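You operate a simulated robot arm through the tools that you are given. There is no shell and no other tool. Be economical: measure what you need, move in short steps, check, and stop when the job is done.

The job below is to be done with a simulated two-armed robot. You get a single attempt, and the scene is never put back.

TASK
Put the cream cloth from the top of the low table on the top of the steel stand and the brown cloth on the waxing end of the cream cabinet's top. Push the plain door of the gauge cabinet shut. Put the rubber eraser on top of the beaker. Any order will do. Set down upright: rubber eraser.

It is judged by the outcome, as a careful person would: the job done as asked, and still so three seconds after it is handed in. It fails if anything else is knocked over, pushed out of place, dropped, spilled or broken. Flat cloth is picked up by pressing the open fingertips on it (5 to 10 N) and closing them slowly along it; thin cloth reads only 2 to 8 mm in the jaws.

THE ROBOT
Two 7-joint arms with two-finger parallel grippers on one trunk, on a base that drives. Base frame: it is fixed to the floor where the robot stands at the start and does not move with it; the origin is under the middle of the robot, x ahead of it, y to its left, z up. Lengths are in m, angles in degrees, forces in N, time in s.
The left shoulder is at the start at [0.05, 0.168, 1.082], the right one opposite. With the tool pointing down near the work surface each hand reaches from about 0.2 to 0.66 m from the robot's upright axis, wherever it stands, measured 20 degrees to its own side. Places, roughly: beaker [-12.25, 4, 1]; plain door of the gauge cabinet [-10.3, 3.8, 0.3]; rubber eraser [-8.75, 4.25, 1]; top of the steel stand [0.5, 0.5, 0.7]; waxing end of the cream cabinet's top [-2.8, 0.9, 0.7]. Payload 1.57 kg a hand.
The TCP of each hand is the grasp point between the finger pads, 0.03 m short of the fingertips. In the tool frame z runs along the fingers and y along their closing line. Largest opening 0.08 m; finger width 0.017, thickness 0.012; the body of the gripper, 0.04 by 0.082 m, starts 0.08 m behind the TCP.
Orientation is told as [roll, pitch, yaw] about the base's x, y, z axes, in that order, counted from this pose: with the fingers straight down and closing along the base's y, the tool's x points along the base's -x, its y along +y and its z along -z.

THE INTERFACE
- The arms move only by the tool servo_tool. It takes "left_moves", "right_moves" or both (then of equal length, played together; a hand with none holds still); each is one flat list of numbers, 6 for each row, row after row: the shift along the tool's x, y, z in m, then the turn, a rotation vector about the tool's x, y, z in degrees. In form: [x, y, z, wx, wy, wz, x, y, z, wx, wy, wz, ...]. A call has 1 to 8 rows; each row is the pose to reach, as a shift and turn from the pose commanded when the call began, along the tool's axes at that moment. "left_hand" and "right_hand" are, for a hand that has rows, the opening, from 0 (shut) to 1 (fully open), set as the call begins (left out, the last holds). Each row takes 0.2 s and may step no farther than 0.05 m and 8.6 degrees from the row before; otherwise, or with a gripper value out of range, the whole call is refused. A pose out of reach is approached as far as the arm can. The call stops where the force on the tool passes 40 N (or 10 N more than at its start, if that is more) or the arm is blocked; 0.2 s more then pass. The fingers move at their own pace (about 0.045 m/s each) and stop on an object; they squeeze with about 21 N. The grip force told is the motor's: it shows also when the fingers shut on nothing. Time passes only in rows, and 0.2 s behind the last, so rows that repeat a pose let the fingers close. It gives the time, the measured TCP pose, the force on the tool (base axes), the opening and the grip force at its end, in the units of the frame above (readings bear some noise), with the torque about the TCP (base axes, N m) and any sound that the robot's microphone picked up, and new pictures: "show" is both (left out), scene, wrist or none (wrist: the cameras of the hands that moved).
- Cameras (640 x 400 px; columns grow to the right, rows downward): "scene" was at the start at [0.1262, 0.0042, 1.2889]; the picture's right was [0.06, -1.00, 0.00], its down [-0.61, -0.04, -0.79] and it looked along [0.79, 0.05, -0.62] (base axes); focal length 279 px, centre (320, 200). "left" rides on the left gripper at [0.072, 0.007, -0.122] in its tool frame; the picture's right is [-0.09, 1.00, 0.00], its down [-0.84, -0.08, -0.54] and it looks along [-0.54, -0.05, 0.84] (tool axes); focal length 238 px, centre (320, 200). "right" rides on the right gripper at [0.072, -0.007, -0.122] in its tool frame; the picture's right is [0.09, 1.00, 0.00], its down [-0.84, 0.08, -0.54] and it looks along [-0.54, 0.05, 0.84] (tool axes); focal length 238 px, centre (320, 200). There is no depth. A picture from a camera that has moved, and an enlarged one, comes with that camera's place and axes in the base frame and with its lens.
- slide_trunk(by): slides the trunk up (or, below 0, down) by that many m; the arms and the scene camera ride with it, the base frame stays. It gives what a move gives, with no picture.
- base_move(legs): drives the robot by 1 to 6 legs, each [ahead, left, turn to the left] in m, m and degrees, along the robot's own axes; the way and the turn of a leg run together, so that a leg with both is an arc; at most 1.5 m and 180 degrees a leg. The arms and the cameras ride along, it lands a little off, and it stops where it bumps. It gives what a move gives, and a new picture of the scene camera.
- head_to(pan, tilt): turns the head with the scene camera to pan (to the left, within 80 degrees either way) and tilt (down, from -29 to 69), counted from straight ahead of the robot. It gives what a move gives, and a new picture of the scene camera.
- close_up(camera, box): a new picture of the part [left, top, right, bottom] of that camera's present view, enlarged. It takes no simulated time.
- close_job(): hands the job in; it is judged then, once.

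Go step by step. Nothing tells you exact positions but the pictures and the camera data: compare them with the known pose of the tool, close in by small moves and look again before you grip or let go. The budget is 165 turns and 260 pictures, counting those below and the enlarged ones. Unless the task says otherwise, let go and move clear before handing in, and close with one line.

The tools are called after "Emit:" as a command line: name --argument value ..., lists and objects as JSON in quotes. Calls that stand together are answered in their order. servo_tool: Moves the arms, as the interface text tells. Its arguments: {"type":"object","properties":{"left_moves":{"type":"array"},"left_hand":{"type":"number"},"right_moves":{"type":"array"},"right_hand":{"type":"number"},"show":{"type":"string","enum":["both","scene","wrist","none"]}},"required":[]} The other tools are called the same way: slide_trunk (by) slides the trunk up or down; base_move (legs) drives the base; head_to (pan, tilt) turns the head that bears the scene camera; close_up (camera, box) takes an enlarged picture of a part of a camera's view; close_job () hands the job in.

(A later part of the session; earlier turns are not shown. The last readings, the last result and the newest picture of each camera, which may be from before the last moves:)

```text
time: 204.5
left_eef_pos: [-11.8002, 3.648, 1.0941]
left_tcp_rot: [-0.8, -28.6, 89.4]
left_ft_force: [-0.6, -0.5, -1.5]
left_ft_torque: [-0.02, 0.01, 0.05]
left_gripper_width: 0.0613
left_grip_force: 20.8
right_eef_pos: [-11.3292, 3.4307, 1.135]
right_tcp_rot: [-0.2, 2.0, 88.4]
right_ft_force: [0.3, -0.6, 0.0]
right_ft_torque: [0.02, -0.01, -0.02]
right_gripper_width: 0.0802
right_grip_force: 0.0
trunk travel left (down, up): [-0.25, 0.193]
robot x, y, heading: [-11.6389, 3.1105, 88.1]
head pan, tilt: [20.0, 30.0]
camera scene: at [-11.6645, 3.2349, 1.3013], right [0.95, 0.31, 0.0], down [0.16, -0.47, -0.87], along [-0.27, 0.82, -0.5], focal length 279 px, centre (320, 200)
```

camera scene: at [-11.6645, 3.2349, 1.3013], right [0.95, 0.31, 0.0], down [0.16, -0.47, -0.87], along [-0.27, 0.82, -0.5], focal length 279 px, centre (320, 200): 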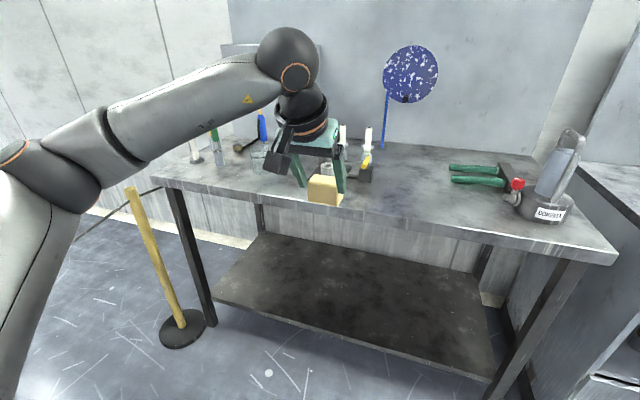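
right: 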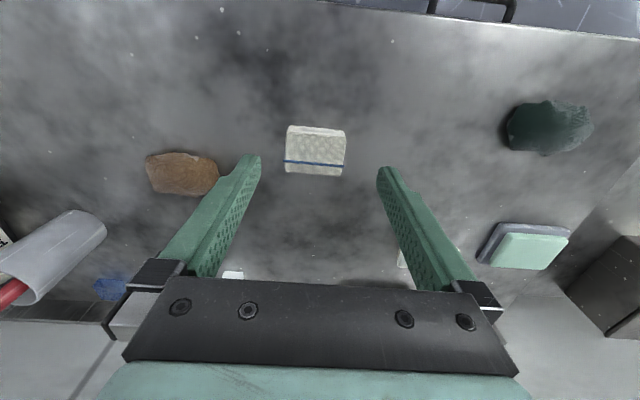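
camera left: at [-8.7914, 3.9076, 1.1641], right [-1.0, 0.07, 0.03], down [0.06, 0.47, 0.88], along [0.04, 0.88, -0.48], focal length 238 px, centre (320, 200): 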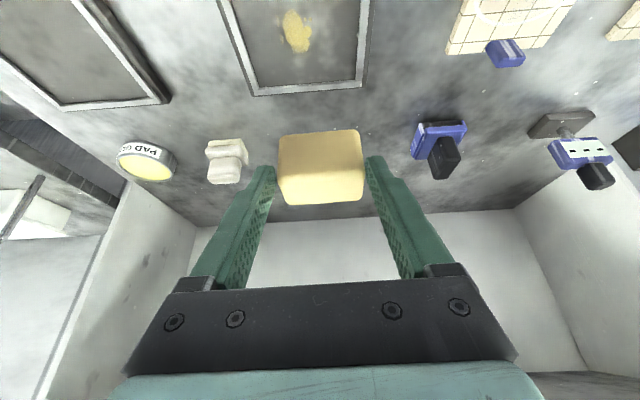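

Emit:
base_move --legs '[[0.15, 0.3, 1.5]]'

Emit:
head_to --pan 5 --tilt 38

Emit:
close_up --camera "left" --box '[0, 0, 640, 400]'

```text
time: 206.7
left_eef_pos: [-12.1073, 3.7963, 1.0927]
left_tcp_rot: [-0.8, -28.7, 90.9]
left_ft_force: [0.2, 0.3, -1.2]
left_ft_torque: [-0.03, 0.01, -0.08]
left_gripper_width: 0.0613
left_grip_force: 20.8
right_eef_pos: [-11.6311, 3.5934, 1.1346]
right_tcp_rot: [-0.1, 2.0, 89.8]
right_ft_force: [-0.6, -0.6, -0.3]
right_ft_torque: [0.02, -0.01, 0.05]
right_gripper_width: 0.0799
right_grip_force: 0.1
trunk travel left (down, up): [-0.25, 0.193]
robot x, y, heading: [-11.933, 3.2653, 89.5]
head pan, tilt: [20.0, 30.0]
camera scene: at [-11.9617, 3.3886, 1.3012], right [0.94, 0.34, 0.0], down [0.17, -0.47, -0.87], along [-0.29, 0.82, -0.5], focal length 279 px, centre (320, 200)
```

scene: 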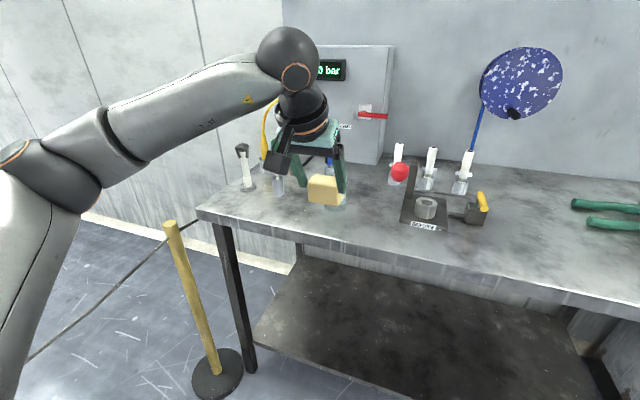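

```text
time: 207.4
left_eef_pos: [-12.1073, 3.7978, 1.0932]
left_tcp_rot: [-0.8, -28.8, 91.0]
left_ft_force: [-0.3, 0.6, -0.8]
left_ft_torque: [-0.02, 0.01, 0.0]
left_gripper_width: 0.0612
left_grip_force: 21.0
right_eef_pos: [-11.6308, 3.5935, 1.1344]
right_tcp_rot: [-0.1, 2.0, 90.0]
right_ft_force: [-0.5, -0.6, 0.9]
right_ft_torque: [0.03, -0.02, 0.01]
right_gripper_width: 0.0799
right_grip_force: 0.1
trunk travel left (down, up): [-0.25, 0.193]
robot x, y, heading: [-11.929, 3.2657, 89.6]
head pan, tilt: [5.0, 38.0]
camera scene: at [-11.9379, 3.3893, 1.2889], right [1.0, 0.08, 0.0], down [0.05, -0.61, -0.79], along [-0.07, 0.79, -0.62], focal length 279 px, centre (320, 200)
```

scene: 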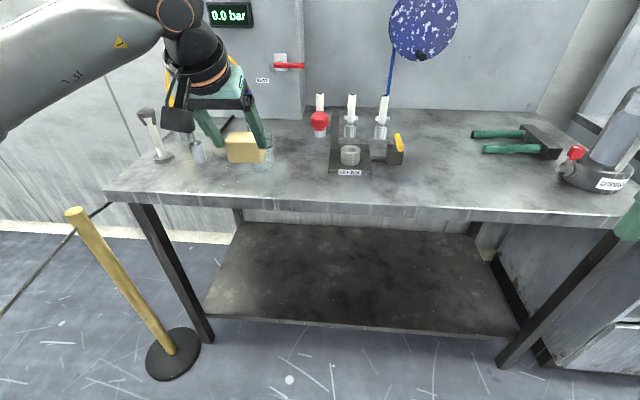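

```text
1.00 times, centred on (320, 200) of left
camera zoom: at [-12.1131, 3.6755, 1.1639], right [-1.0, 0.07, 0.03], down [0.06, 0.47, 0.88], along [0.05, 0.88, -0.48], focal length 238 px, centre (320, 200)
```

zoom: 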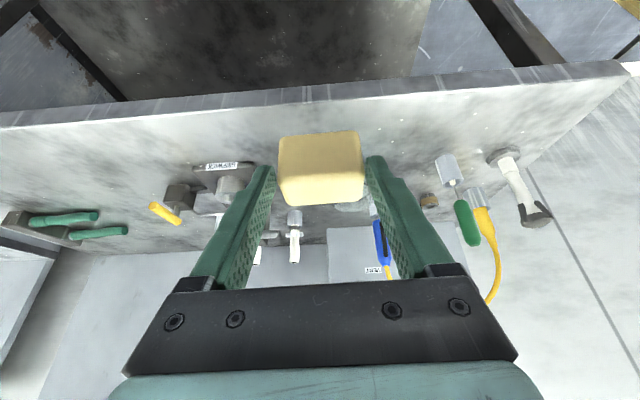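

The beaker hides behind the held eraser, so I'll raise the hand to see it clearly.

Emit:
servo_tool --left_moves '[-0.02, 0, -0.035, 0, 0, 0, -0.04, 0, -0.07, 0, 0, 0, -0.058, 0, -0.105, 0, 0, 0, -0.063, 0, -0.115, 0, 0, 0]' --show "scene"

Emit:
close_up --camera "scene" --box '[180, 100, 340, 200]'

```text
time: 208.4
left_eef_pos: [-12.1056, 3.7986, 1.224]
left_tcp_rot: [-0.8, -28.6, 90.9]
left_ft_force: [0.7, 0.7, -1.8]
left_ft_torque: [-0.02, 0.0, 0.01]
left_gripper_width: 0.0616
left_grip_force: 20.9
right_eef_pos: [-11.6313, 3.5936, 1.134]
right_tcp_rot: [-0.1, 2.0, 89.9]
right_ft_force: [0.1, 0.0, 0.4]
right_ft_torque: [0.02, 0.01, 0.01]
right_gripper_width: 0.08
right_grip_force: 0.0
trunk travel left (down, up): [-0.25, 0.193]
robot x, y, heading: [-11.9323, 3.2641, 89.8]
head pan, tilt: [5.0, 38.0]
camera scene: at [-11.9379, 3.3892, 1.2889], right [1.0, 0.08, 0.0], down [0.05, -0.61, -0.79], along [-0.06, 0.79, -0.62], focal length 279 px, centre (320, 200)
```

scene: 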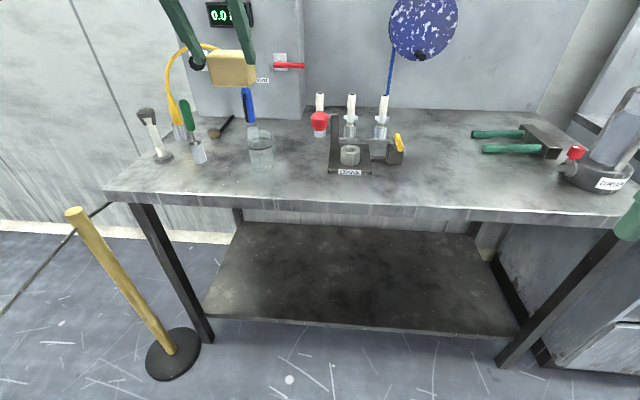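

```text
4.00 times, centred on (260, 150) of scene
camera zoom: at [-11.9379, 3.3892, 1.2889], right [1.0, 0.08, 0.0], down [0.05, -0.61, -0.79], along [-0.06, 0.79, -0.62], focal length 1116 px, centre (560, 400)
```

zoom: 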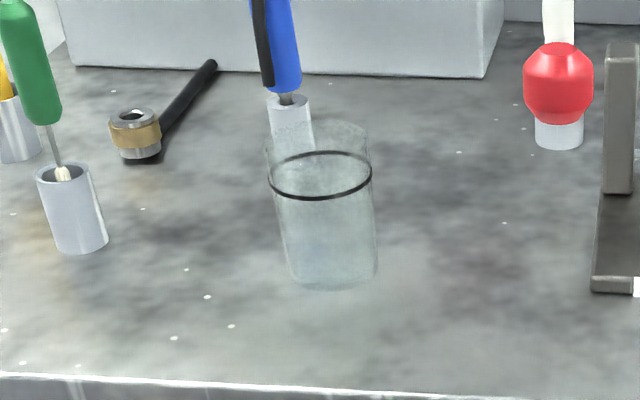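

Emit:
close_up --camera "scene" --box '[240, 122, 284, 178]'

Emit:
close_up --camera "left" --box '[160, 0, 480, 200]'

```text
7.14 times, centred on (262, 150) of scene
camera zoom: at [-11.9379, 3.3892, 1.2889], right [1.0, 0.08, 0.0], down [0.05, -0.61, -0.79], along [-0.06, 0.79, -0.62], focal length 1992 px, centre (734, 557)
```

zoom: 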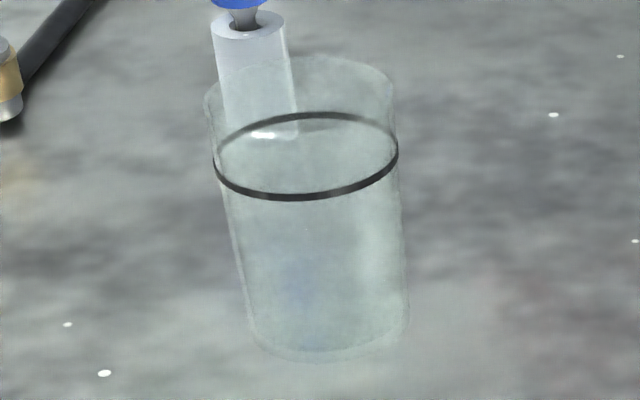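

```text
2.00 times, centred on (320, 100) of left
camera zoom: at [-12.1125, 3.6767, 1.2943], right [-1.0, 0.07, 0.03], down [0.06, 0.47, 0.88], along [0.05, 0.88, -0.48], focal length 477 px, centre (320, 400)
```

zoom: 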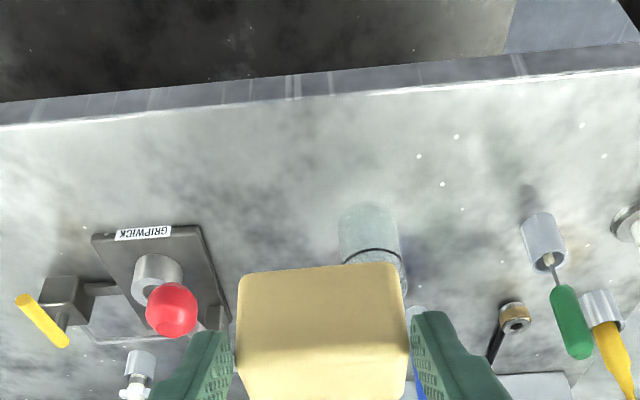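

The rim appears at about z = 0.98, with a diameter of about 64 mm and its centre near (-12.14, 4.02). I'll move the base closer so the hand is nearly above, then check with the wrist camera.

Emit:
base_move --legs '[[0.14, 0.035, 0]]'

Emit:
close_up --camera "left" --box '[160, 0, 480, 200]'

```text
time: 209.8
left_eef_pos: [-12.1413, 3.9383, 1.2216]
left_tcp_rot: [-0.8, -28.6, 90.8]
left_ft_force: [-0.6, 0.7, -0.7]
left_ft_torque: [-0.06, -0.01, -0.02]
left_gripper_width: 0.0615
left_grip_force: 20.8
right_eef_pos: [-11.6669, 3.7343, 1.1352]
right_tcp_rot: [-0.1, 2.0, 89.9]
right_ft_force: [-0.3, 0.8, -0.9]
right_ft_torque: [-0.02, -0.01, 0.01]
right_gripper_width: 0.0801
right_grip_force: 0.0
trunk travel left (down, up): [-0.25, 0.193]
robot x, y, heading: [-11.9664, 3.4045, 90.1]
head pan, tilt: [5.0, 38.0]
camera scene: at [-11.9723, 3.5294, 1.2888], right [1.0, 0.08, 0.0], down [0.05, -0.61, -0.79], along [-0.07, 0.78, -0.62], focal length 279 px, centre (320, 200)
```

scene: 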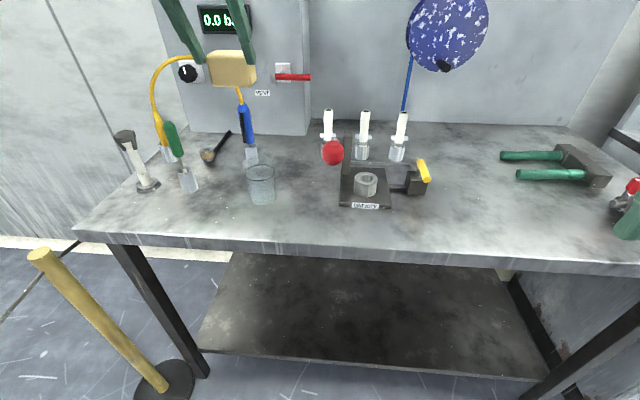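

```text
2.00 times, centred on (320, 100) of left
camera zoom: at [-12.1471, 3.8167, 1.2936], right [-1.0, 0.07, 0.03], down [0.06, 0.48, 0.88], along [0.05, 0.88, -0.48], focal length 477 px, centre (320, 400)
```

zoom: 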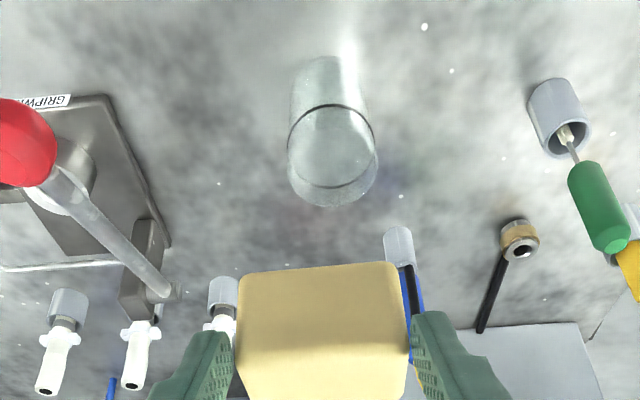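

Emit:
close_up --camera "scene" --box '[230, 150, 294, 214]'

Emit:
close_up --camera "left" --box '[290, 20, 370, 110]'

```text
6.25 times, centred on (262, 182) of scene
camera zoom: at [-11.9723, 3.5294, 1.2888], right [1.0, 0.08, 0.0], down [0.05, -0.61, -0.79], along [-0.07, 0.78, -0.62], focal length 1743 px, centre (682, 312)
```

zoom: 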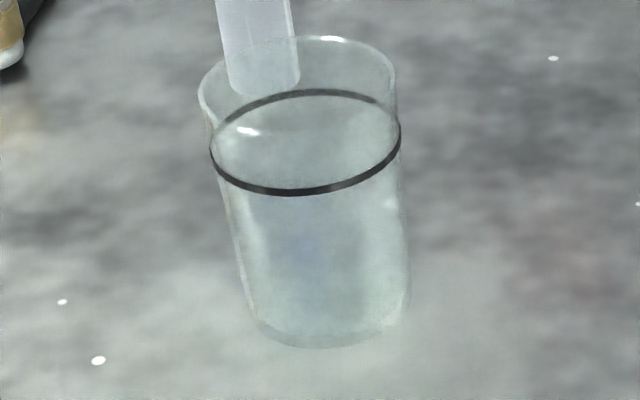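

```text
4.44 times, centred on (330, 65) of left
camera zoom: at [-12.1471, 3.8167, 1.2936], right [-1.0, 0.07, 0.03], down [0.06, 0.48, 0.88], along [0.05, 0.88, -0.48], focal length 1059 px, centre (276, 800)
```

zoom: 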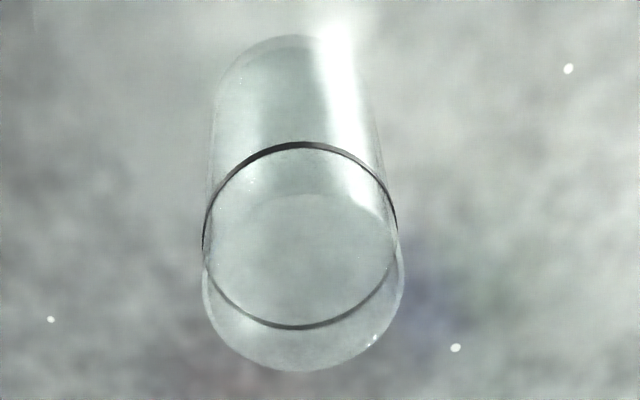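

Triangulating from both cameras puts the beaker axis at about (-12.150, 4.038) with the rim at z about 0.979. Carrying the block in, the TCP should end near (-12.150, 4.035, 1.017), so I'll go to just above that first.

Emit:
servo_tool --left_moves '[0, 0.003, 0.045, 0, 0, 0, 0, 0.006, 0.09, 0, 0, 0, 0, 0.0085, 0.135, 0, 0, 0, 0, 0.0085, 0.17, 0, 0, 0, 0, 0.0085, 0.18, 0, 0, 0]'

```text
time: 211.0
left_eef_pos: [-12.1472, 4.0245, 1.0654]
left_tcp_rot: [-0.8, -28.8, 90.9]
left_ft_force: [0.8, 0.3, -1.7]
left_ft_torque: [-0.05, 0.0, -0.01]
left_gripper_width: 0.0613
left_grip_force: 21.0
right_eef_pos: [-11.6655, 3.7332, 1.1345]
right_tcp_rot: [-0.1, 2.0, 89.9]
right_ft_force: [0.1, 0.2, -0.6]
right_ft_torque: [-0.04, 0.03, 0.0]
right_gripper_width: 0.08
right_grip_force: 0.0
trunk travel left (down, up): [-0.25, 0.193]
robot x, y, heading: [-11.9615, 3.4022, 89.9]
head pan, tilt: [5.0, 38.0]
camera scene: at [-11.9722, 3.5288, 1.2889], right [1.0, 0.08, 0.0], down [0.05, -0.61, -0.79], along [-0.07, 0.79, -0.62], focal length 279 px, centre (320, 200)
camera left: at [-12.1527, 3.903, 1.1364], right [-1.0, 0.07, 0.03], down [0.06, 0.47, 0.88], along [0.05, 0.88, -0.48], focal length 238 px, centre (320, 200)
```

scene: 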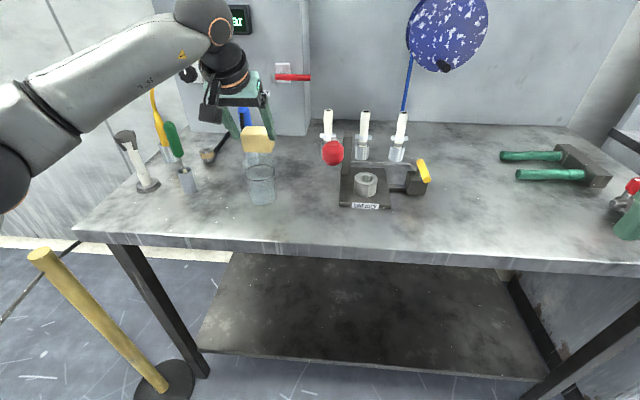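
left: 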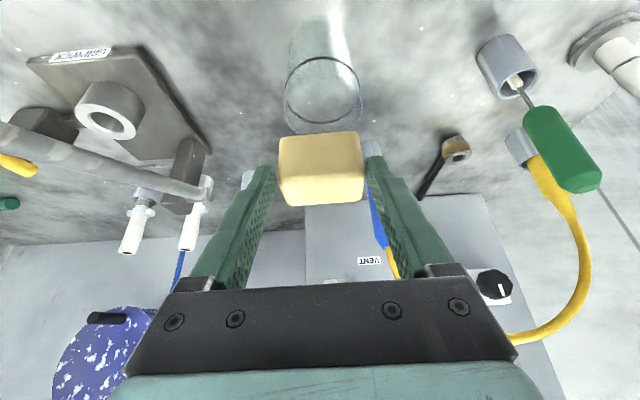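

Emit:
close_up --camera "left" --box '[260, 10, 388, 140]'

Emit:
close_up --camera "scene" --box '[220, 115, 300, 215]'

```text
3.08 times, centred on (324, 75) of left
camera zoom: at [-12.1527, 3.903, 1.1364], right [-1.0, 0.07, 0.03], down [0.06, 0.47, 0.88], along [0.05, 0.88, -0.48], focal length 733 px, centre (308, 585)
```

zoom: 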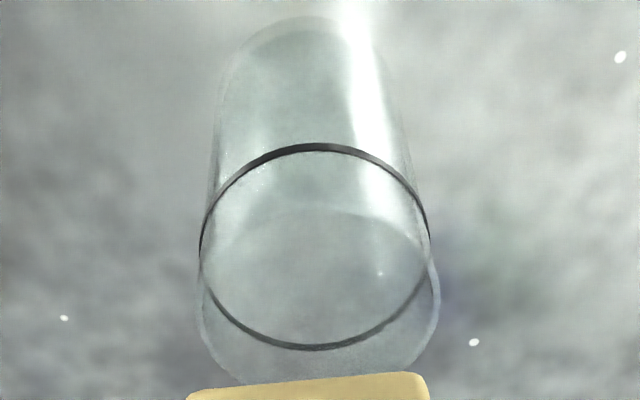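

```text
4.00 times, centred on (260, 165) of scene
camera zoom: at [-11.9722, 3.5288, 1.2889], right [1.0, 0.08, 0.0], down [0.05, -0.61, -0.79], along [-0.07, 0.79, -0.62], focal length 1116 px, centre (560, 340)
```

zoom: 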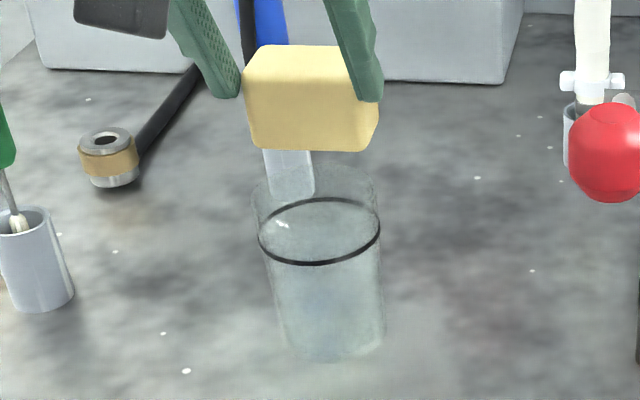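

The alignment is within a few millimetres. I'll lower to about 7 mm above expected contact and check the view.

Emit:
servo_tool --left_moves '[0.004, 0.0015, 0.014, 0, 0, 0, 0.008, 0.003, 0.028, 0, 0, 0, 0.0114, 0.003, 0.0405, 0, 0, 0]'

Emit:
close_up --camera "scene" --box '[220, 125, 300, 215]'

```text
time: 211.8
left_eef_pos: [-12.1511, 4.0311, 1.0345]
left_tcp_rot: [-1.1, -29.6, 91.2]
left_ft_force: [-2.4, -6.0, 30.0]
left_ft_torque: [0.26, 0.32, 0.11]
left_gripper_width: 0.0618
left_grip_force: 21.3
right_eef_pos: [-11.6654, 3.73, 1.1363]
right_tcp_rot: [-0.1, 1.7, 90.0]
right_ft_force: [0.1, 0.0, 0.5]
right_ft_torque: [0.0, 0.0, -0.01]
right_gripper_width: 0.08
right_grip_force: 0.1
trunk travel left (down, up): [-0.25, 0.193]
robot x, y, heading: [-11.9653, 3.4038, 89.5]
head pan, tilt: [5.0, 38.0]
camera scene: at [-11.9716, 3.5248, 1.2901], right [1.0, 0.08, 0.0], down [0.05, -0.61, -0.79], along [-0.07, 0.79, -0.61], focal length 279 px, centre (320, 200)
camera left: at [-12.1564, 3.9084, 1.1023], right [-1.0, 0.07, 0.03], down [0.06, 0.46, 0.89], along [0.05, 0.89, -0.46], focal length 238 px, centre (320, 200)
```

scene: 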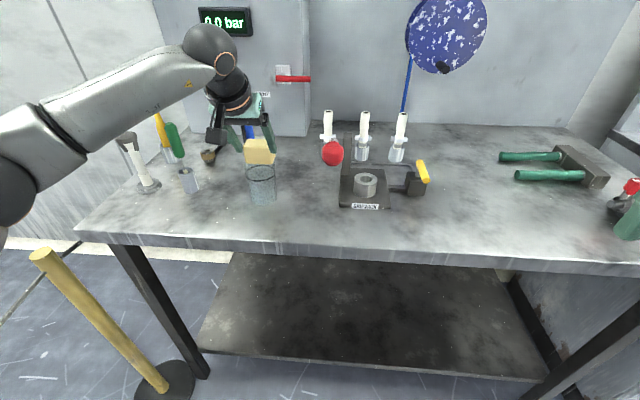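
left: 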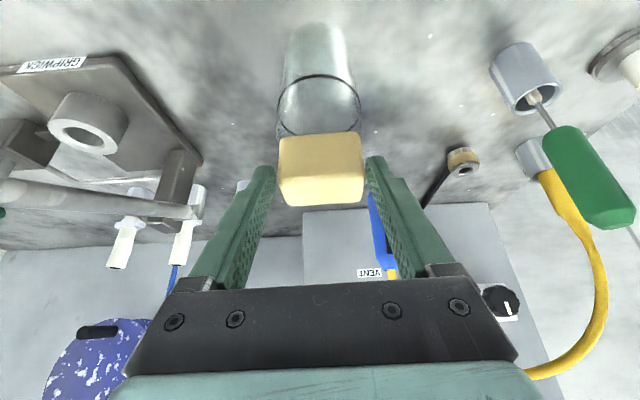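

```text
4.44 times, centred on (260, 170) of scene
camera zoom: at [-11.9716, 3.5248, 1.2901], right [1.0, 0.08, 0.0], down [0.05, -0.61, -0.79], along [-0.07, 0.79, -0.61], focal length 1240 px, centre (587, 333)
```

zoom: 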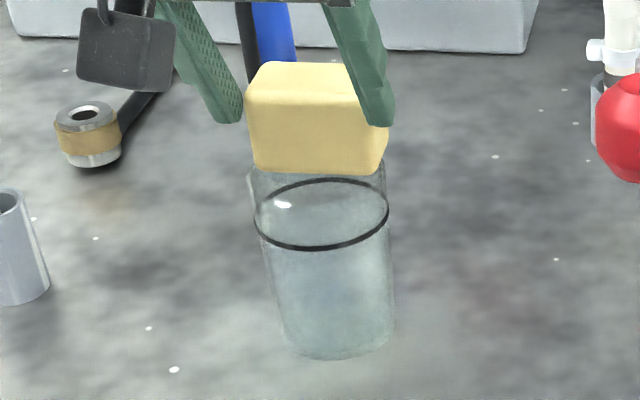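

The block is down on the rim already, with 30 N of contact. I'll ease the pressure off before opening.

Emit:
servo_tool --left_moves '[-0.002, 0, -0.004, 0, 0, 0, -0.0037, 0, -0.0068, 0, 0, 0, -0.0037, 0, -0.0068, 0, 0, 0]'

Emit:
close_up --camera "scene" --box '[220, 125, 300, 215]'

```text
time: 212.6
left_eef_pos: [-12.15, 4.0311, 1.0332]
left_tcp_rot: [-0.7, -28.8, 90.9]
left_ft_force: [1.8, -0.9, 13.0]
left_ft_torque: [0.53, -0.17, -0.04]
left_gripper_width: 0.0615
left_grip_force: 20.8
right_eef_pos: [-11.6662, 3.7323, 1.134]
right_tcp_rot: [-0.2, 1.8, 89.9]
right_ft_force: [0.8, 0.5, 0.0]
right_ft_torque: [-0.02, 0.02, -0.02]
right_gripper_width: 0.0799
right_grip_force: 0.0
trunk travel left (down, up): [-0.25, 0.193]
robot x, y, heading: [-11.9652, 3.4054, 89.6]
head pan, tilt: [5.0, 38.0]
camera scene: at [-11.9715, 3.5272, 1.289], right [1.0, 0.08, 0.0], down [0.05, -0.61, -0.79], along [-0.07, 0.79, -0.61], focal length 279 px, centre (320, 200)
camera left: at [-12.1563, 3.9099, 1.1039], right [-1.0, 0.07, 0.03], down [0.06, 0.47, 0.88], along [0.05, 0.88, -0.48], focal length 238 px, centre (320, 200)
```

scene: 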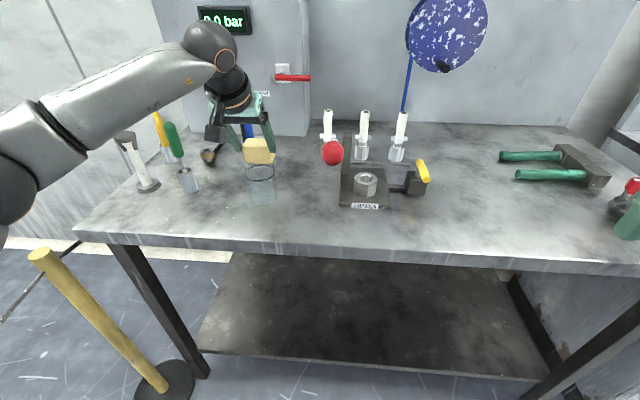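
left: 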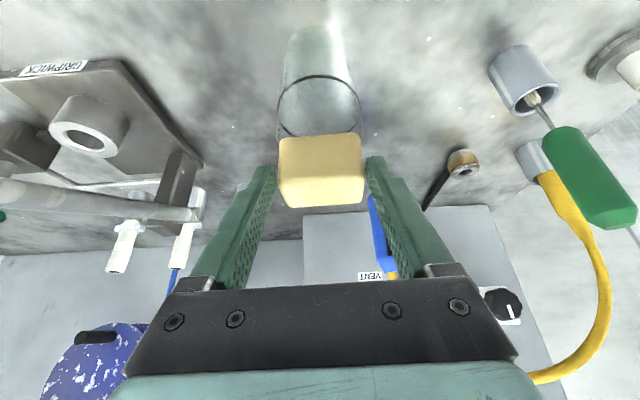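

```text
4.44 times, centred on (260, 170) of scene
camera zoom: at [-11.9715, 3.5272, 1.289], right [1.0, 0.08, 0.0], down [0.05, -0.61, -0.79], along [-0.07, 0.79, -0.61], focal length 1240 px, centre (587, 333)
```

zoom: 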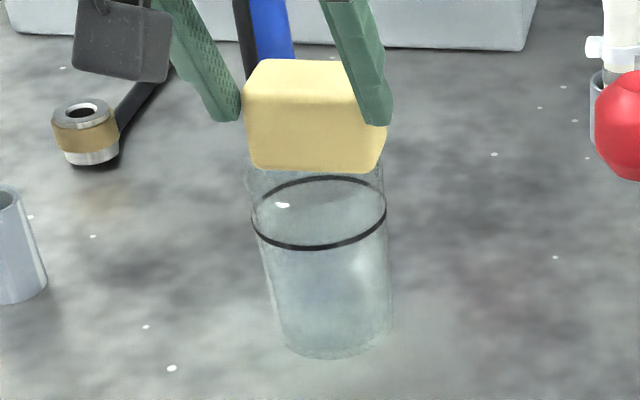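

Emit:
servo_tool --left_moves '[-0.0012, 0, -0.0022, 0, 0, 0, -0.0012, 0, -0.0022, 0, 0, 0]' --show "none"

Emit:
close_up --camera "left" --box '[240, 10, 400, 220]'

```text
time: 213.2
left_eef_pos: [-12.1497, 4.0327, 1.0348]
left_tcp_rot: [-0.7, -28.6, 90.9]
left_ft_force: [1.5, 0.9, 5.0]
left_ft_torque: [0.26, -0.21, -0.1]
left_gripper_width: 0.0614
left_grip_force: 21.3
right_eef_pos: [-11.6659, 3.7329, 1.1345]
right_tcp_rot: [-0.1, 1.9, 89.9]
right_ft_force: [0.6, 0.2, 0.5]
right_ft_torque: [0.0, 0.03, 0.01]
right_gripper_width: 0.0797
right_grip_force: 0.1
trunk travel left (down, up): [-0.25, 0.193]
robot x, y, heading: [-11.9621, 3.4015, 89.7]
head pan, tilt: [5.0, 38.0]
```

```text
1.90 times, centred on (320, 115) of left
camera zoom: at [-12.1565, 3.9104, 1.1048], right [-1.0, 0.07, 0.03], down [0.06, 0.48, 0.88], along [0.05, 0.88, -0.48], focal length 454 px, centre (320, 362)
```

zoom: 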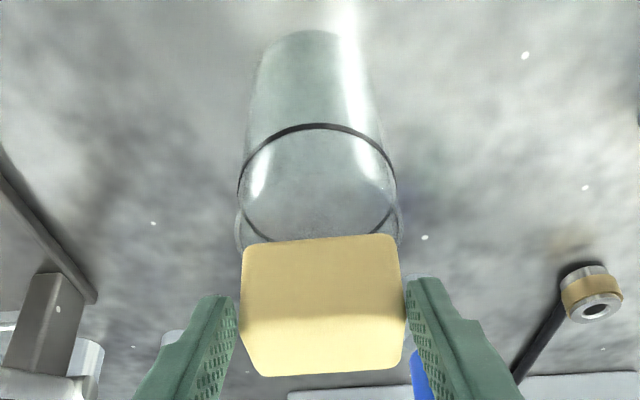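

Block width and torque both show the block actually sits about 3 cm ahead of the TCP, because the desk was lower than I'd reckoned. Its front edge is only at the beaker's centre, so I'll lift, shift back 28 mm and check.

Emit:
servo_tool --left_moves '[-0.0096, 0, -0.0175, 0, 0, 0, 0.003, 0, -0.0242, 0, 0, 0, 0.015, 0, -0.0309, 0, 0, 0, 0.0186, 0, -0.0243, 0, 0, 0]'

Emit:
close_up --camera "left" --box '[240, 10, 400, 220]'

Emit:
close_up --camera "scene" --box '[220, 125, 300, 215]'

```text
time: 214.2
left_eef_pos: [-12.1513, 4.0069, 1.046]
left_tcp_rot: [-0.7, -28.5, 91.0]
left_ft_force: [0.6, -0.6, -1.4]
left_ft_torque: [-0.03, 0.03, 0.01]
left_gripper_width: 0.0616
left_grip_force: 20.8
right_eef_pos: [-11.6662, 3.7336, 1.1348]
right_tcp_rot: [-0.1, 2.0, 90.0]
right_ft_force: [-1.0, 0.0, 0.1]
right_ft_torque: [-0.01, 0.0, -0.03]
right_gripper_width: 0.0798
right_grip_force: 0.1
trunk travel left (down, up): [-0.25, 0.193]
robot x, y, heading: [-11.9656, 3.4045, 89.9]
head pan, tilt: [5.0, 38.0]
camera scene: at [-11.9722, 3.5289, 1.2889], right [1.0, 0.08, 0.0], down [0.05, -0.61, -0.79], along [-0.07, 0.79, -0.62], focal length 279 px, centre (320, 200)
camera left: at [-12.1578, 3.8834, 1.1171], right [-1.0, 0.07, 0.03], down [0.06, 0.48, 0.88], along [0.04, 0.88, -0.48], focal length 238 px, centre (320, 200)
```

scene: 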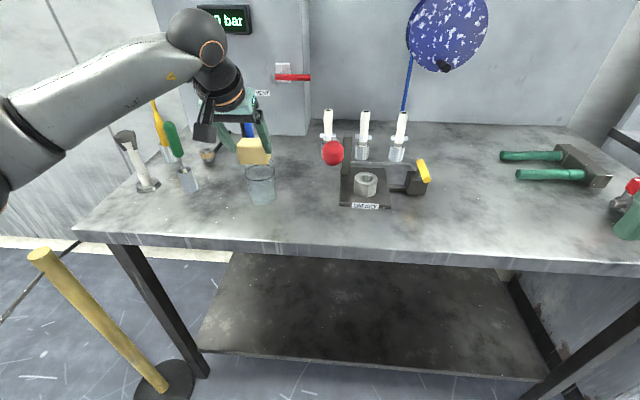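
left: 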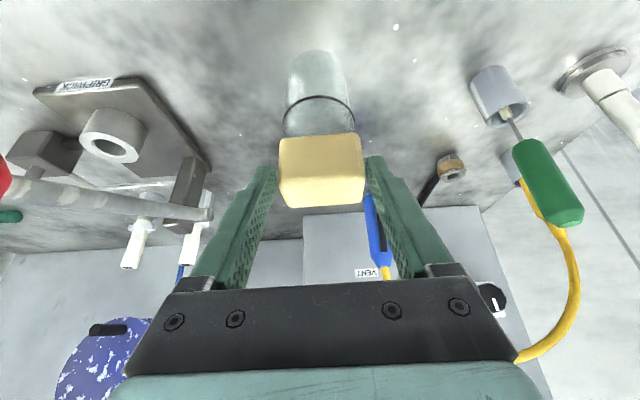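

```text
1.90 times, centred on (320, 115) of left
camera zoom: at [-12.1578, 3.8834, 1.1171], right [-1.0, 0.07, 0.03], down [0.06, 0.48, 0.88], along [0.04, 0.88, -0.48], focal length 454 px, centre (320, 362)
```

zoom: 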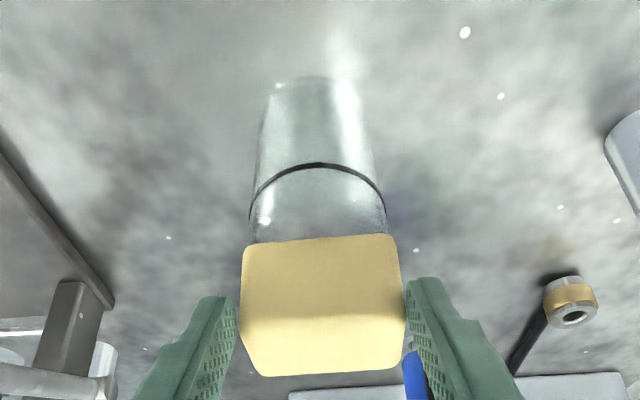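

```text
4.44 times, centred on (260, 170) of scene
camera zoom: at [-11.9722, 3.5289, 1.2889], right [1.0, 0.08, 0.0], down [0.05, -0.61, -0.79], along [-0.07, 0.79, -0.62], focal length 1240 px, centre (587, 333)
```

zoom: 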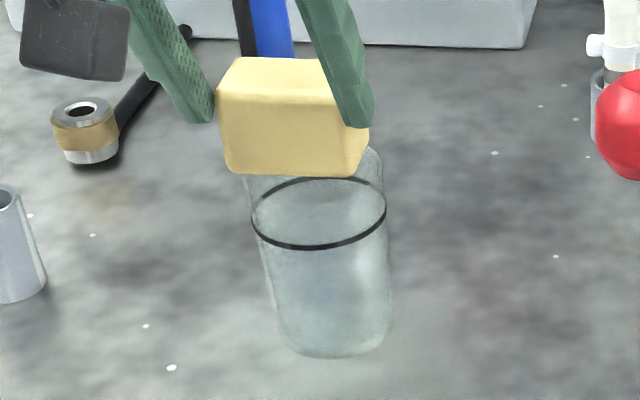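

Now the block's centre lies over the beaker's axis within a few mm. I'll lower the last centimetre gently.

Emit:
servo_tool --left_moves '[0.004, 0, 0.004, 0, 0, 0, 0.006, 0, 0.007, 0, 0, 0, 0.0075, 0, 0.0098, 0, 0, 0, 0.0075, 0, 0.0098, 0, 0, 0]'

Emit:
close_up --camera "scene" --box '[220, 125, 300, 215]'

```text
time: 215.2
left_eef_pos: [-12.1513, 4.0045, 1.0334]
left_tcp_rot: [-0.6, -28.6, 90.8]
left_ft_force: [0.0, -0.5, -1.7]
left_ft_torque: [0.0, -0.04, 0.02]
left_gripper_width: 0.0613
left_grip_force: 20.9
right_eef_pos: [-11.6663, 3.7325, 1.1352]
right_tcp_rot: [-0.1, 1.8, 90.0]
right_ft_force: [0.9, -0.1, 0.7]
right_ft_torque: [0.02, 0.0, 0.0]
right_gripper_width: 0.0802
right_grip_force: 0.1
trunk travel left (down, up): [-0.25, 0.193]
robot x, y, heading: [-11.9643, 3.405, 89.8]
head pan, tilt: [5.0, 38.0]
camera scene: at [-11.9721, 3.5288, 1.2889], right [1.0, 0.08, 0.0], down [0.05, -0.61, -0.79], along [-0.07, 0.79, -0.62], focal length 279 px, centre (320, 200)
camera left: at [-12.1572, 3.8822, 1.1048], right [-1.0, 0.07, 0.03], down [0.06, 0.48, 0.88], along [0.05, 0.88, -0.48], focal length 238 px, centre (320, 200)
```

scene: 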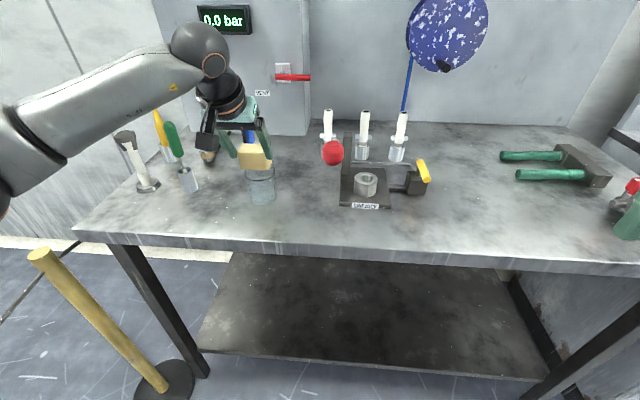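
left: 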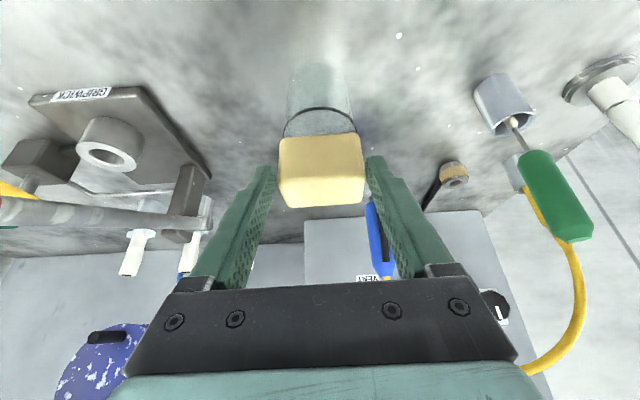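

```text
4.44 times, centred on (260, 170) of scene
camera zoom: at [-11.9721, 3.5288, 1.2889], right [1.0, 0.08, 0.0], down [0.05, -0.61, -0.79], along [-0.07, 0.79, -0.62], focal length 1240 px, centre (587, 333)
```

zoom: 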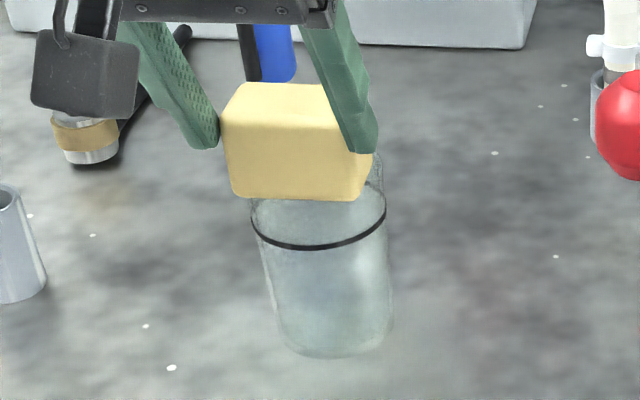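

Emit:
servo_tool --left_moves '[0.001, 0, 0.0018, 0, 0, 0, 0.002, 0, 0.0036, 0, 0, 0, 0.002, 0, 0.0036, 0, 0, 0]' --show "none"

```text
time: 216.0
left_eef_pos: [-12.1526, 4.0054, 1.0337]
left_tcp_rot: [-0.7, -29.0, 91.0]
left_ft_force: [-1.2, -1.3, 11.1]
left_ft_torque: [0.41, -0.03, 0.02]
left_gripper_width: 0.0614
left_grip_force: 21.4
right_eef_pos: [-11.6659, 3.7327, 1.1342]
right_tcp_rot: [-0.1, 1.9, 90.0]
right_ft_force: [0.1, -0.5, 0.5]
right_ft_torque: [0.0, 0.01, -0.02]
right_gripper_width: 0.08
right_grip_force: 0.0
trunk travel left (down, up): [-0.25, 0.193]
robot x, y, heading: [-11.9689, 3.4073, 89.8]
head pan, tilt: [5.0, 38.0]
```

Contact at 11 N, with the load under the block. I'll ease off 1.5 mm and open the fingers.

Emit:
servo_tool --left_moves '[-0.0008, 0, -0.0014, 0, 0, 0, -0.0008, 0, -0.0014, 0, 0, 0]' --show "none"

Emit:
servo_tool --left_moves '[0, 0, 0, 0, 0, 0, 0, 0, 0, 0, 0, 0, 0, 0, 0, 0, 0, 0]' --left_hand 1

Emit:
close_up --camera "scene" --box '[220, 125, 300, 215]'

```text
time: 216.6
left_eef_pos: [-12.1498, 4.0039, 1.0331]
left_tcp_rot: [-0.8, -28.7, 90.9]
left_ft_force: [0.5, 1.2, 11.3]
left_ft_torque: [0.55, -0.17, 0.0]
left_gripper_width: 0.0616
left_grip_force: 20.8
right_eef_pos: [-11.6652, 3.7326, 1.1347]
right_tcp_rot: [-0.1, 1.8, 90.0]
right_ft_force: [-0.1, 0.1, 0.1]
right_ft_torque: [0.0, 0.0, -0.01]
right_gripper_width: 0.0801
right_grip_force: 0.0
trunk travel left (down, up): [-0.25, 0.193]
robot x, y, heading: [-11.9639, 3.4037, 89.6]
head pan, tilt: [5.0, 38.0]
```

```text
time: 217.4
left_eef_pos: [-12.1518, 4.0035, 1.0318]
left_tcp_rot: [-0.8, -28.5, 91.0]
left_ft_force: [-0.2, 0.1, -0.3]
left_ft_torque: [-0.02, 0.0, 0.01]
left_gripper_width: 0.08
left_grip_force: 0.0
right_eef_pos: [-11.6664, 3.7335, 1.1349]
right_tcp_rot: [-0.2, 1.9, 90.0]
right_ft_force: [0.1, -0.1, -0.1]
right_ft_torque: [0.02, 0.01, -0.01]
right_gripper_width: 0.0801
right_grip_force: 0.0
trunk travel left (down, up): [-0.25, 0.193]
robot x, y, heading: [-11.9649, 3.4045, 89.7]
head pan, tilt: [5.0, 38.0]
camera scene: at [-11.9721, 3.5286, 1.2889], right [1.0, 0.08, 0.0], down [0.05, -0.61, -0.79], along [-0.07, 0.79, -0.62], focal length 279 px, centre (320, 200)
camera left: at [-12.1574, 3.8824, 1.1027], right [-1.0, 0.07, 0.03], down [0.06, 0.48, 0.88], along [0.05, 0.88, -0.48], focal length 238 px, centre (320, 200)
```

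scene: 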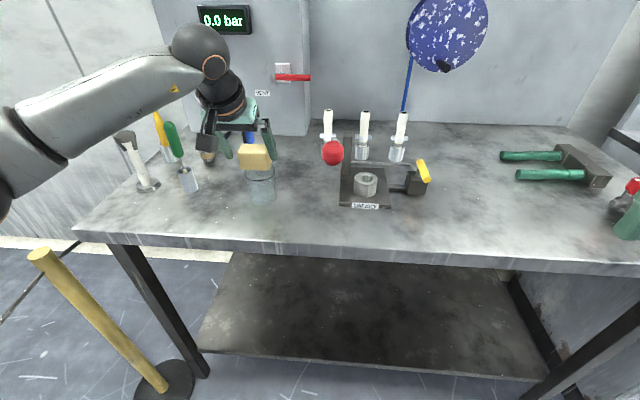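
left: 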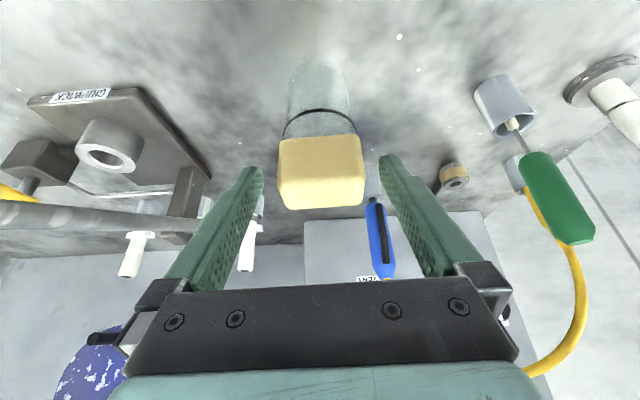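

```text
4.44 times, centred on (260, 170) of scene
camera zoom: at [-11.9721, 3.5286, 1.2889], right [1.0, 0.08, 0.0], down [0.05, -0.61, -0.79], along [-0.07, 0.79, -0.62], focal length 1240 px, centre (587, 333)
```

zoom: 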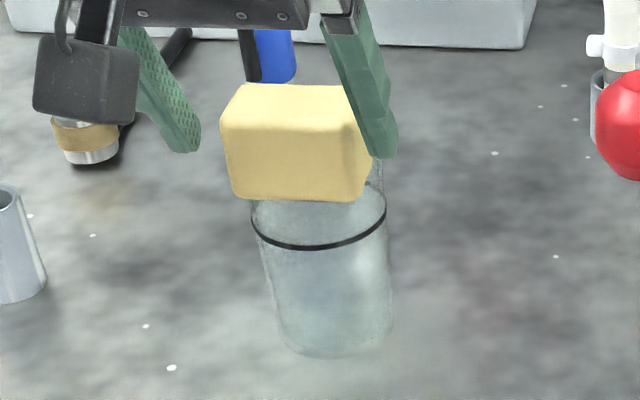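

The eraser rests on the beaker. I'll withdraw the hand back along the fingers and check.

Emit:
servo_tool --left_moves '[0, 0, -0.03, 0, 0, 0, 0, 0, -0.07, 0, 0, 0, 0, 0, -0.115, 0, 0, 0, 0.03, 0, -0.15, 0, 0, 0, 0.07, 0, -0.16, 0, 0, 0, 0.1, 0, -0.17, 0, 0, 0]'

Emit:
close_up --camera "scene" --box '[220, 125, 300, 215]'

Emit:
close_up --camera "left" --box '[200, 0, 440, 200]'

```text
time: 218.8
left_eef_pos: [-12.1496, 3.8327, 1.1335]
left_tcp_rot: [-0.7, -28.6, 90.8]
left_ft_force: [0.4, -0.8, -1.0]
left_ft_torque: [0.0, 0.05, 0.02]
left_gripper_width: 0.08
left_grip_force: 0.1
right_eef_pos: [-11.6649, 3.7324, 1.1343]
right_tcp_rot: [-0.2, 1.9, 90.0]
right_ft_force: [-0.9, -0.4, -0.2]
right_ft_torque: [0.0, -0.02, 0.0]
right_gripper_width: 0.0798
right_grip_force: 0.0
trunk travel left (down, up): [-0.25, 0.193]
robot x, y, heading: [-11.9613, 3.404, 89.9]
head pan, tilt: [5.0, 38.0]
camera scene: at [-11.9722, 3.5285, 1.289], right [1.0, 0.08, 0.0], down [0.05, -0.61, -0.79], along [-0.07, 0.79, -0.62], focal length 279 px, centre (320, 200)
camera left: at [-12.1562, 3.7117, 1.2041], right [-1.0, 0.07, 0.03], down [0.06, 0.47, 0.88], along [0.04, 0.88, -0.48], focal length 238 px, centre (320, 200)
```

scene: 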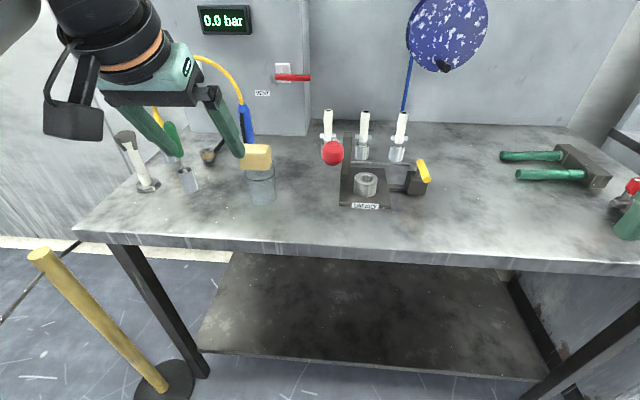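
left: 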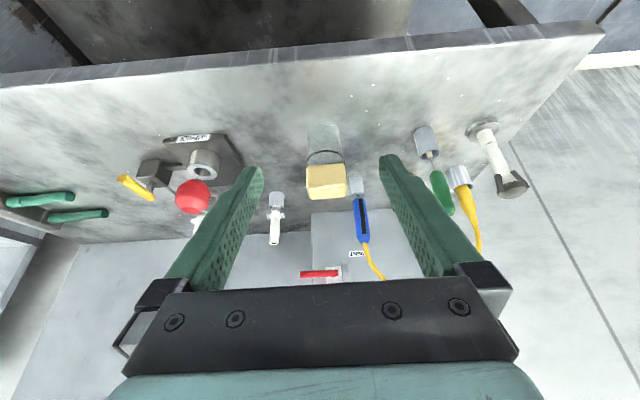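

```text
4.44 times, centred on (260, 170) of scene
camera zoom: at [-11.9722, 3.5285, 1.289], right [1.0, 0.08, 0.0], down [0.05, -0.61, -0.79], along [-0.07, 0.79, -0.62], focal length 1240 px, centre (587, 333)
```

zoom: 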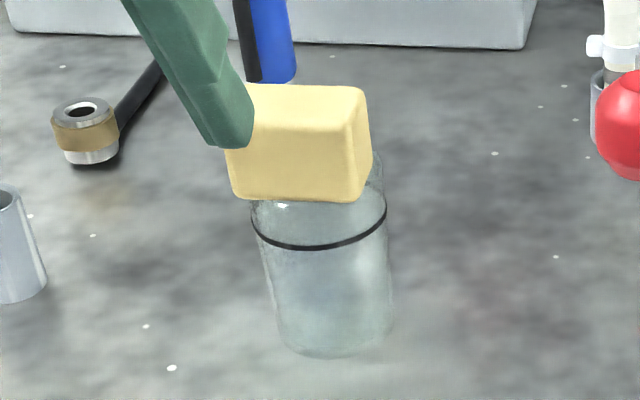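

```text
2.00 times, centred on (320, 100) of left
camera zoom: at [-12.1562, 3.7117, 1.2041], right [-1.0, 0.07, 0.03], down [0.06, 0.47, 0.88], along [0.04, 0.88, -0.48], focal length 477 px, centre (320, 400)
```

zoom: 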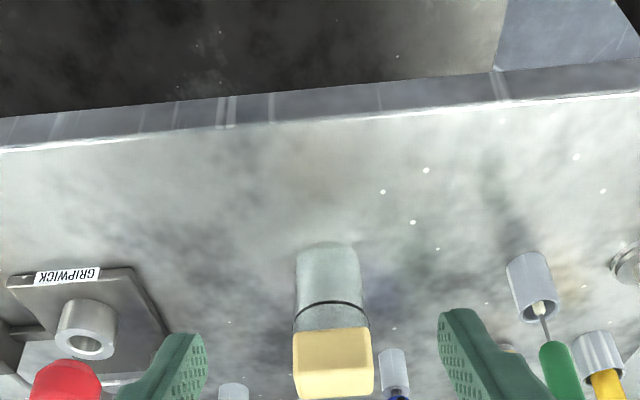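

The eraser sits level on the beaker. Next is the gauge cabinet door: I'll back away and drive over to look at it.

Emit:
base_move --legs '[[-0.45, 0, 0], [0, -1.45, 0]]'

Emit:
head_to --pan 0 --tilt 35

```text
time: 228.2
left_eef_pos: [-10.7364, 3.386, 1.1317]
left_tcp_rot: [-0.7, -28.7, 91.5]
left_ft_force: [0.5, -0.2, -0.2]
left_ft_torque: [-0.02, 0.0, -0.02]
left_gripper_width: 0.08
left_grip_force: 0.1
right_eef_pos: [-10.2507, 3.2897, 1.1348]
right_tcp_rot: [-0.1, 2.0, 90.5]
right_ft_force: [0.6, -0.7, 0.7]
right_ft_torque: [0.02, 0.01, 0.02]
right_gripper_width: 0.0798
right_grip_force: 0.1
trunk travel left (down, up): [-0.25, 0.193]
robot x, y, heading: [-10.5466, 2.9585, 90.5]
head pan, tilt: [5.0, 38.0]
camera scene: at [-10.5551, 3.0814, 1.2889], right [1.0, 0.09, 0.0], down [0.06, -0.61, -0.79], along [-0.07, 0.78, -0.62], focal length 279 px, centre (320, 200)
```

scene: 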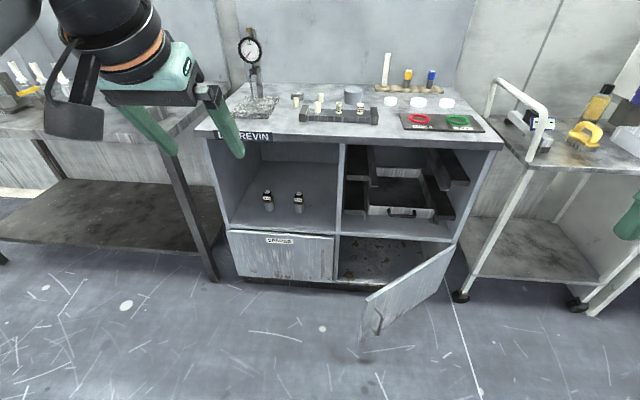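

```text
time: 228.8
left_eef_pos: [-10.7362, 3.3845, 1.1338]
left_tcp_rot: [-0.8, -28.7, 91.6]
left_ft_force: [0.7, -0.5, -0.1]
left_ft_torque: [0.0, -0.03, 0.01]
left_gripper_width: 0.08
left_grip_force: 0.2
right_eef_pos: [-10.2515, 3.29, 1.1356]
right_tcp_rot: [-0.2, 2.0, 90.6]
right_ft_force: [-0.4, 1.0, -0.1]
right_ft_torque: [0.0, -0.03, 0.01]
right_gripper_width: 0.08
right_grip_force: 0.0
trunk travel left (down, up): [-0.25, 0.193]
robot x, y, heading: [-10.5483, 2.954, 90.4]
head pan, tilt: [0.0, 35.0]
camera scene: at [-10.5477, 3.0836, 1.2935], right [1.0, 0.01, 0.0], down [0.0, -0.57, -0.82], along [-0.01, 0.82, -0.57], focal length 279 px, centre (320, 200)
```

scene: 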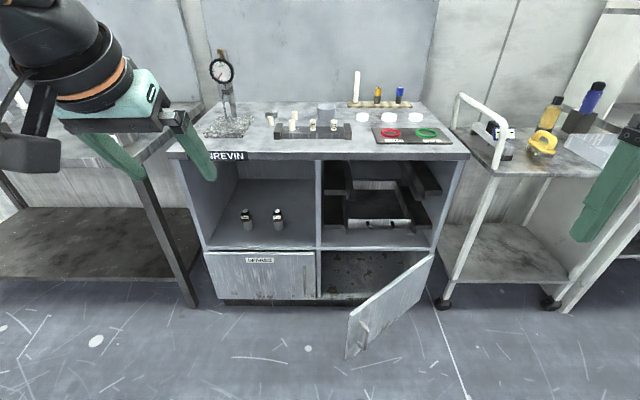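

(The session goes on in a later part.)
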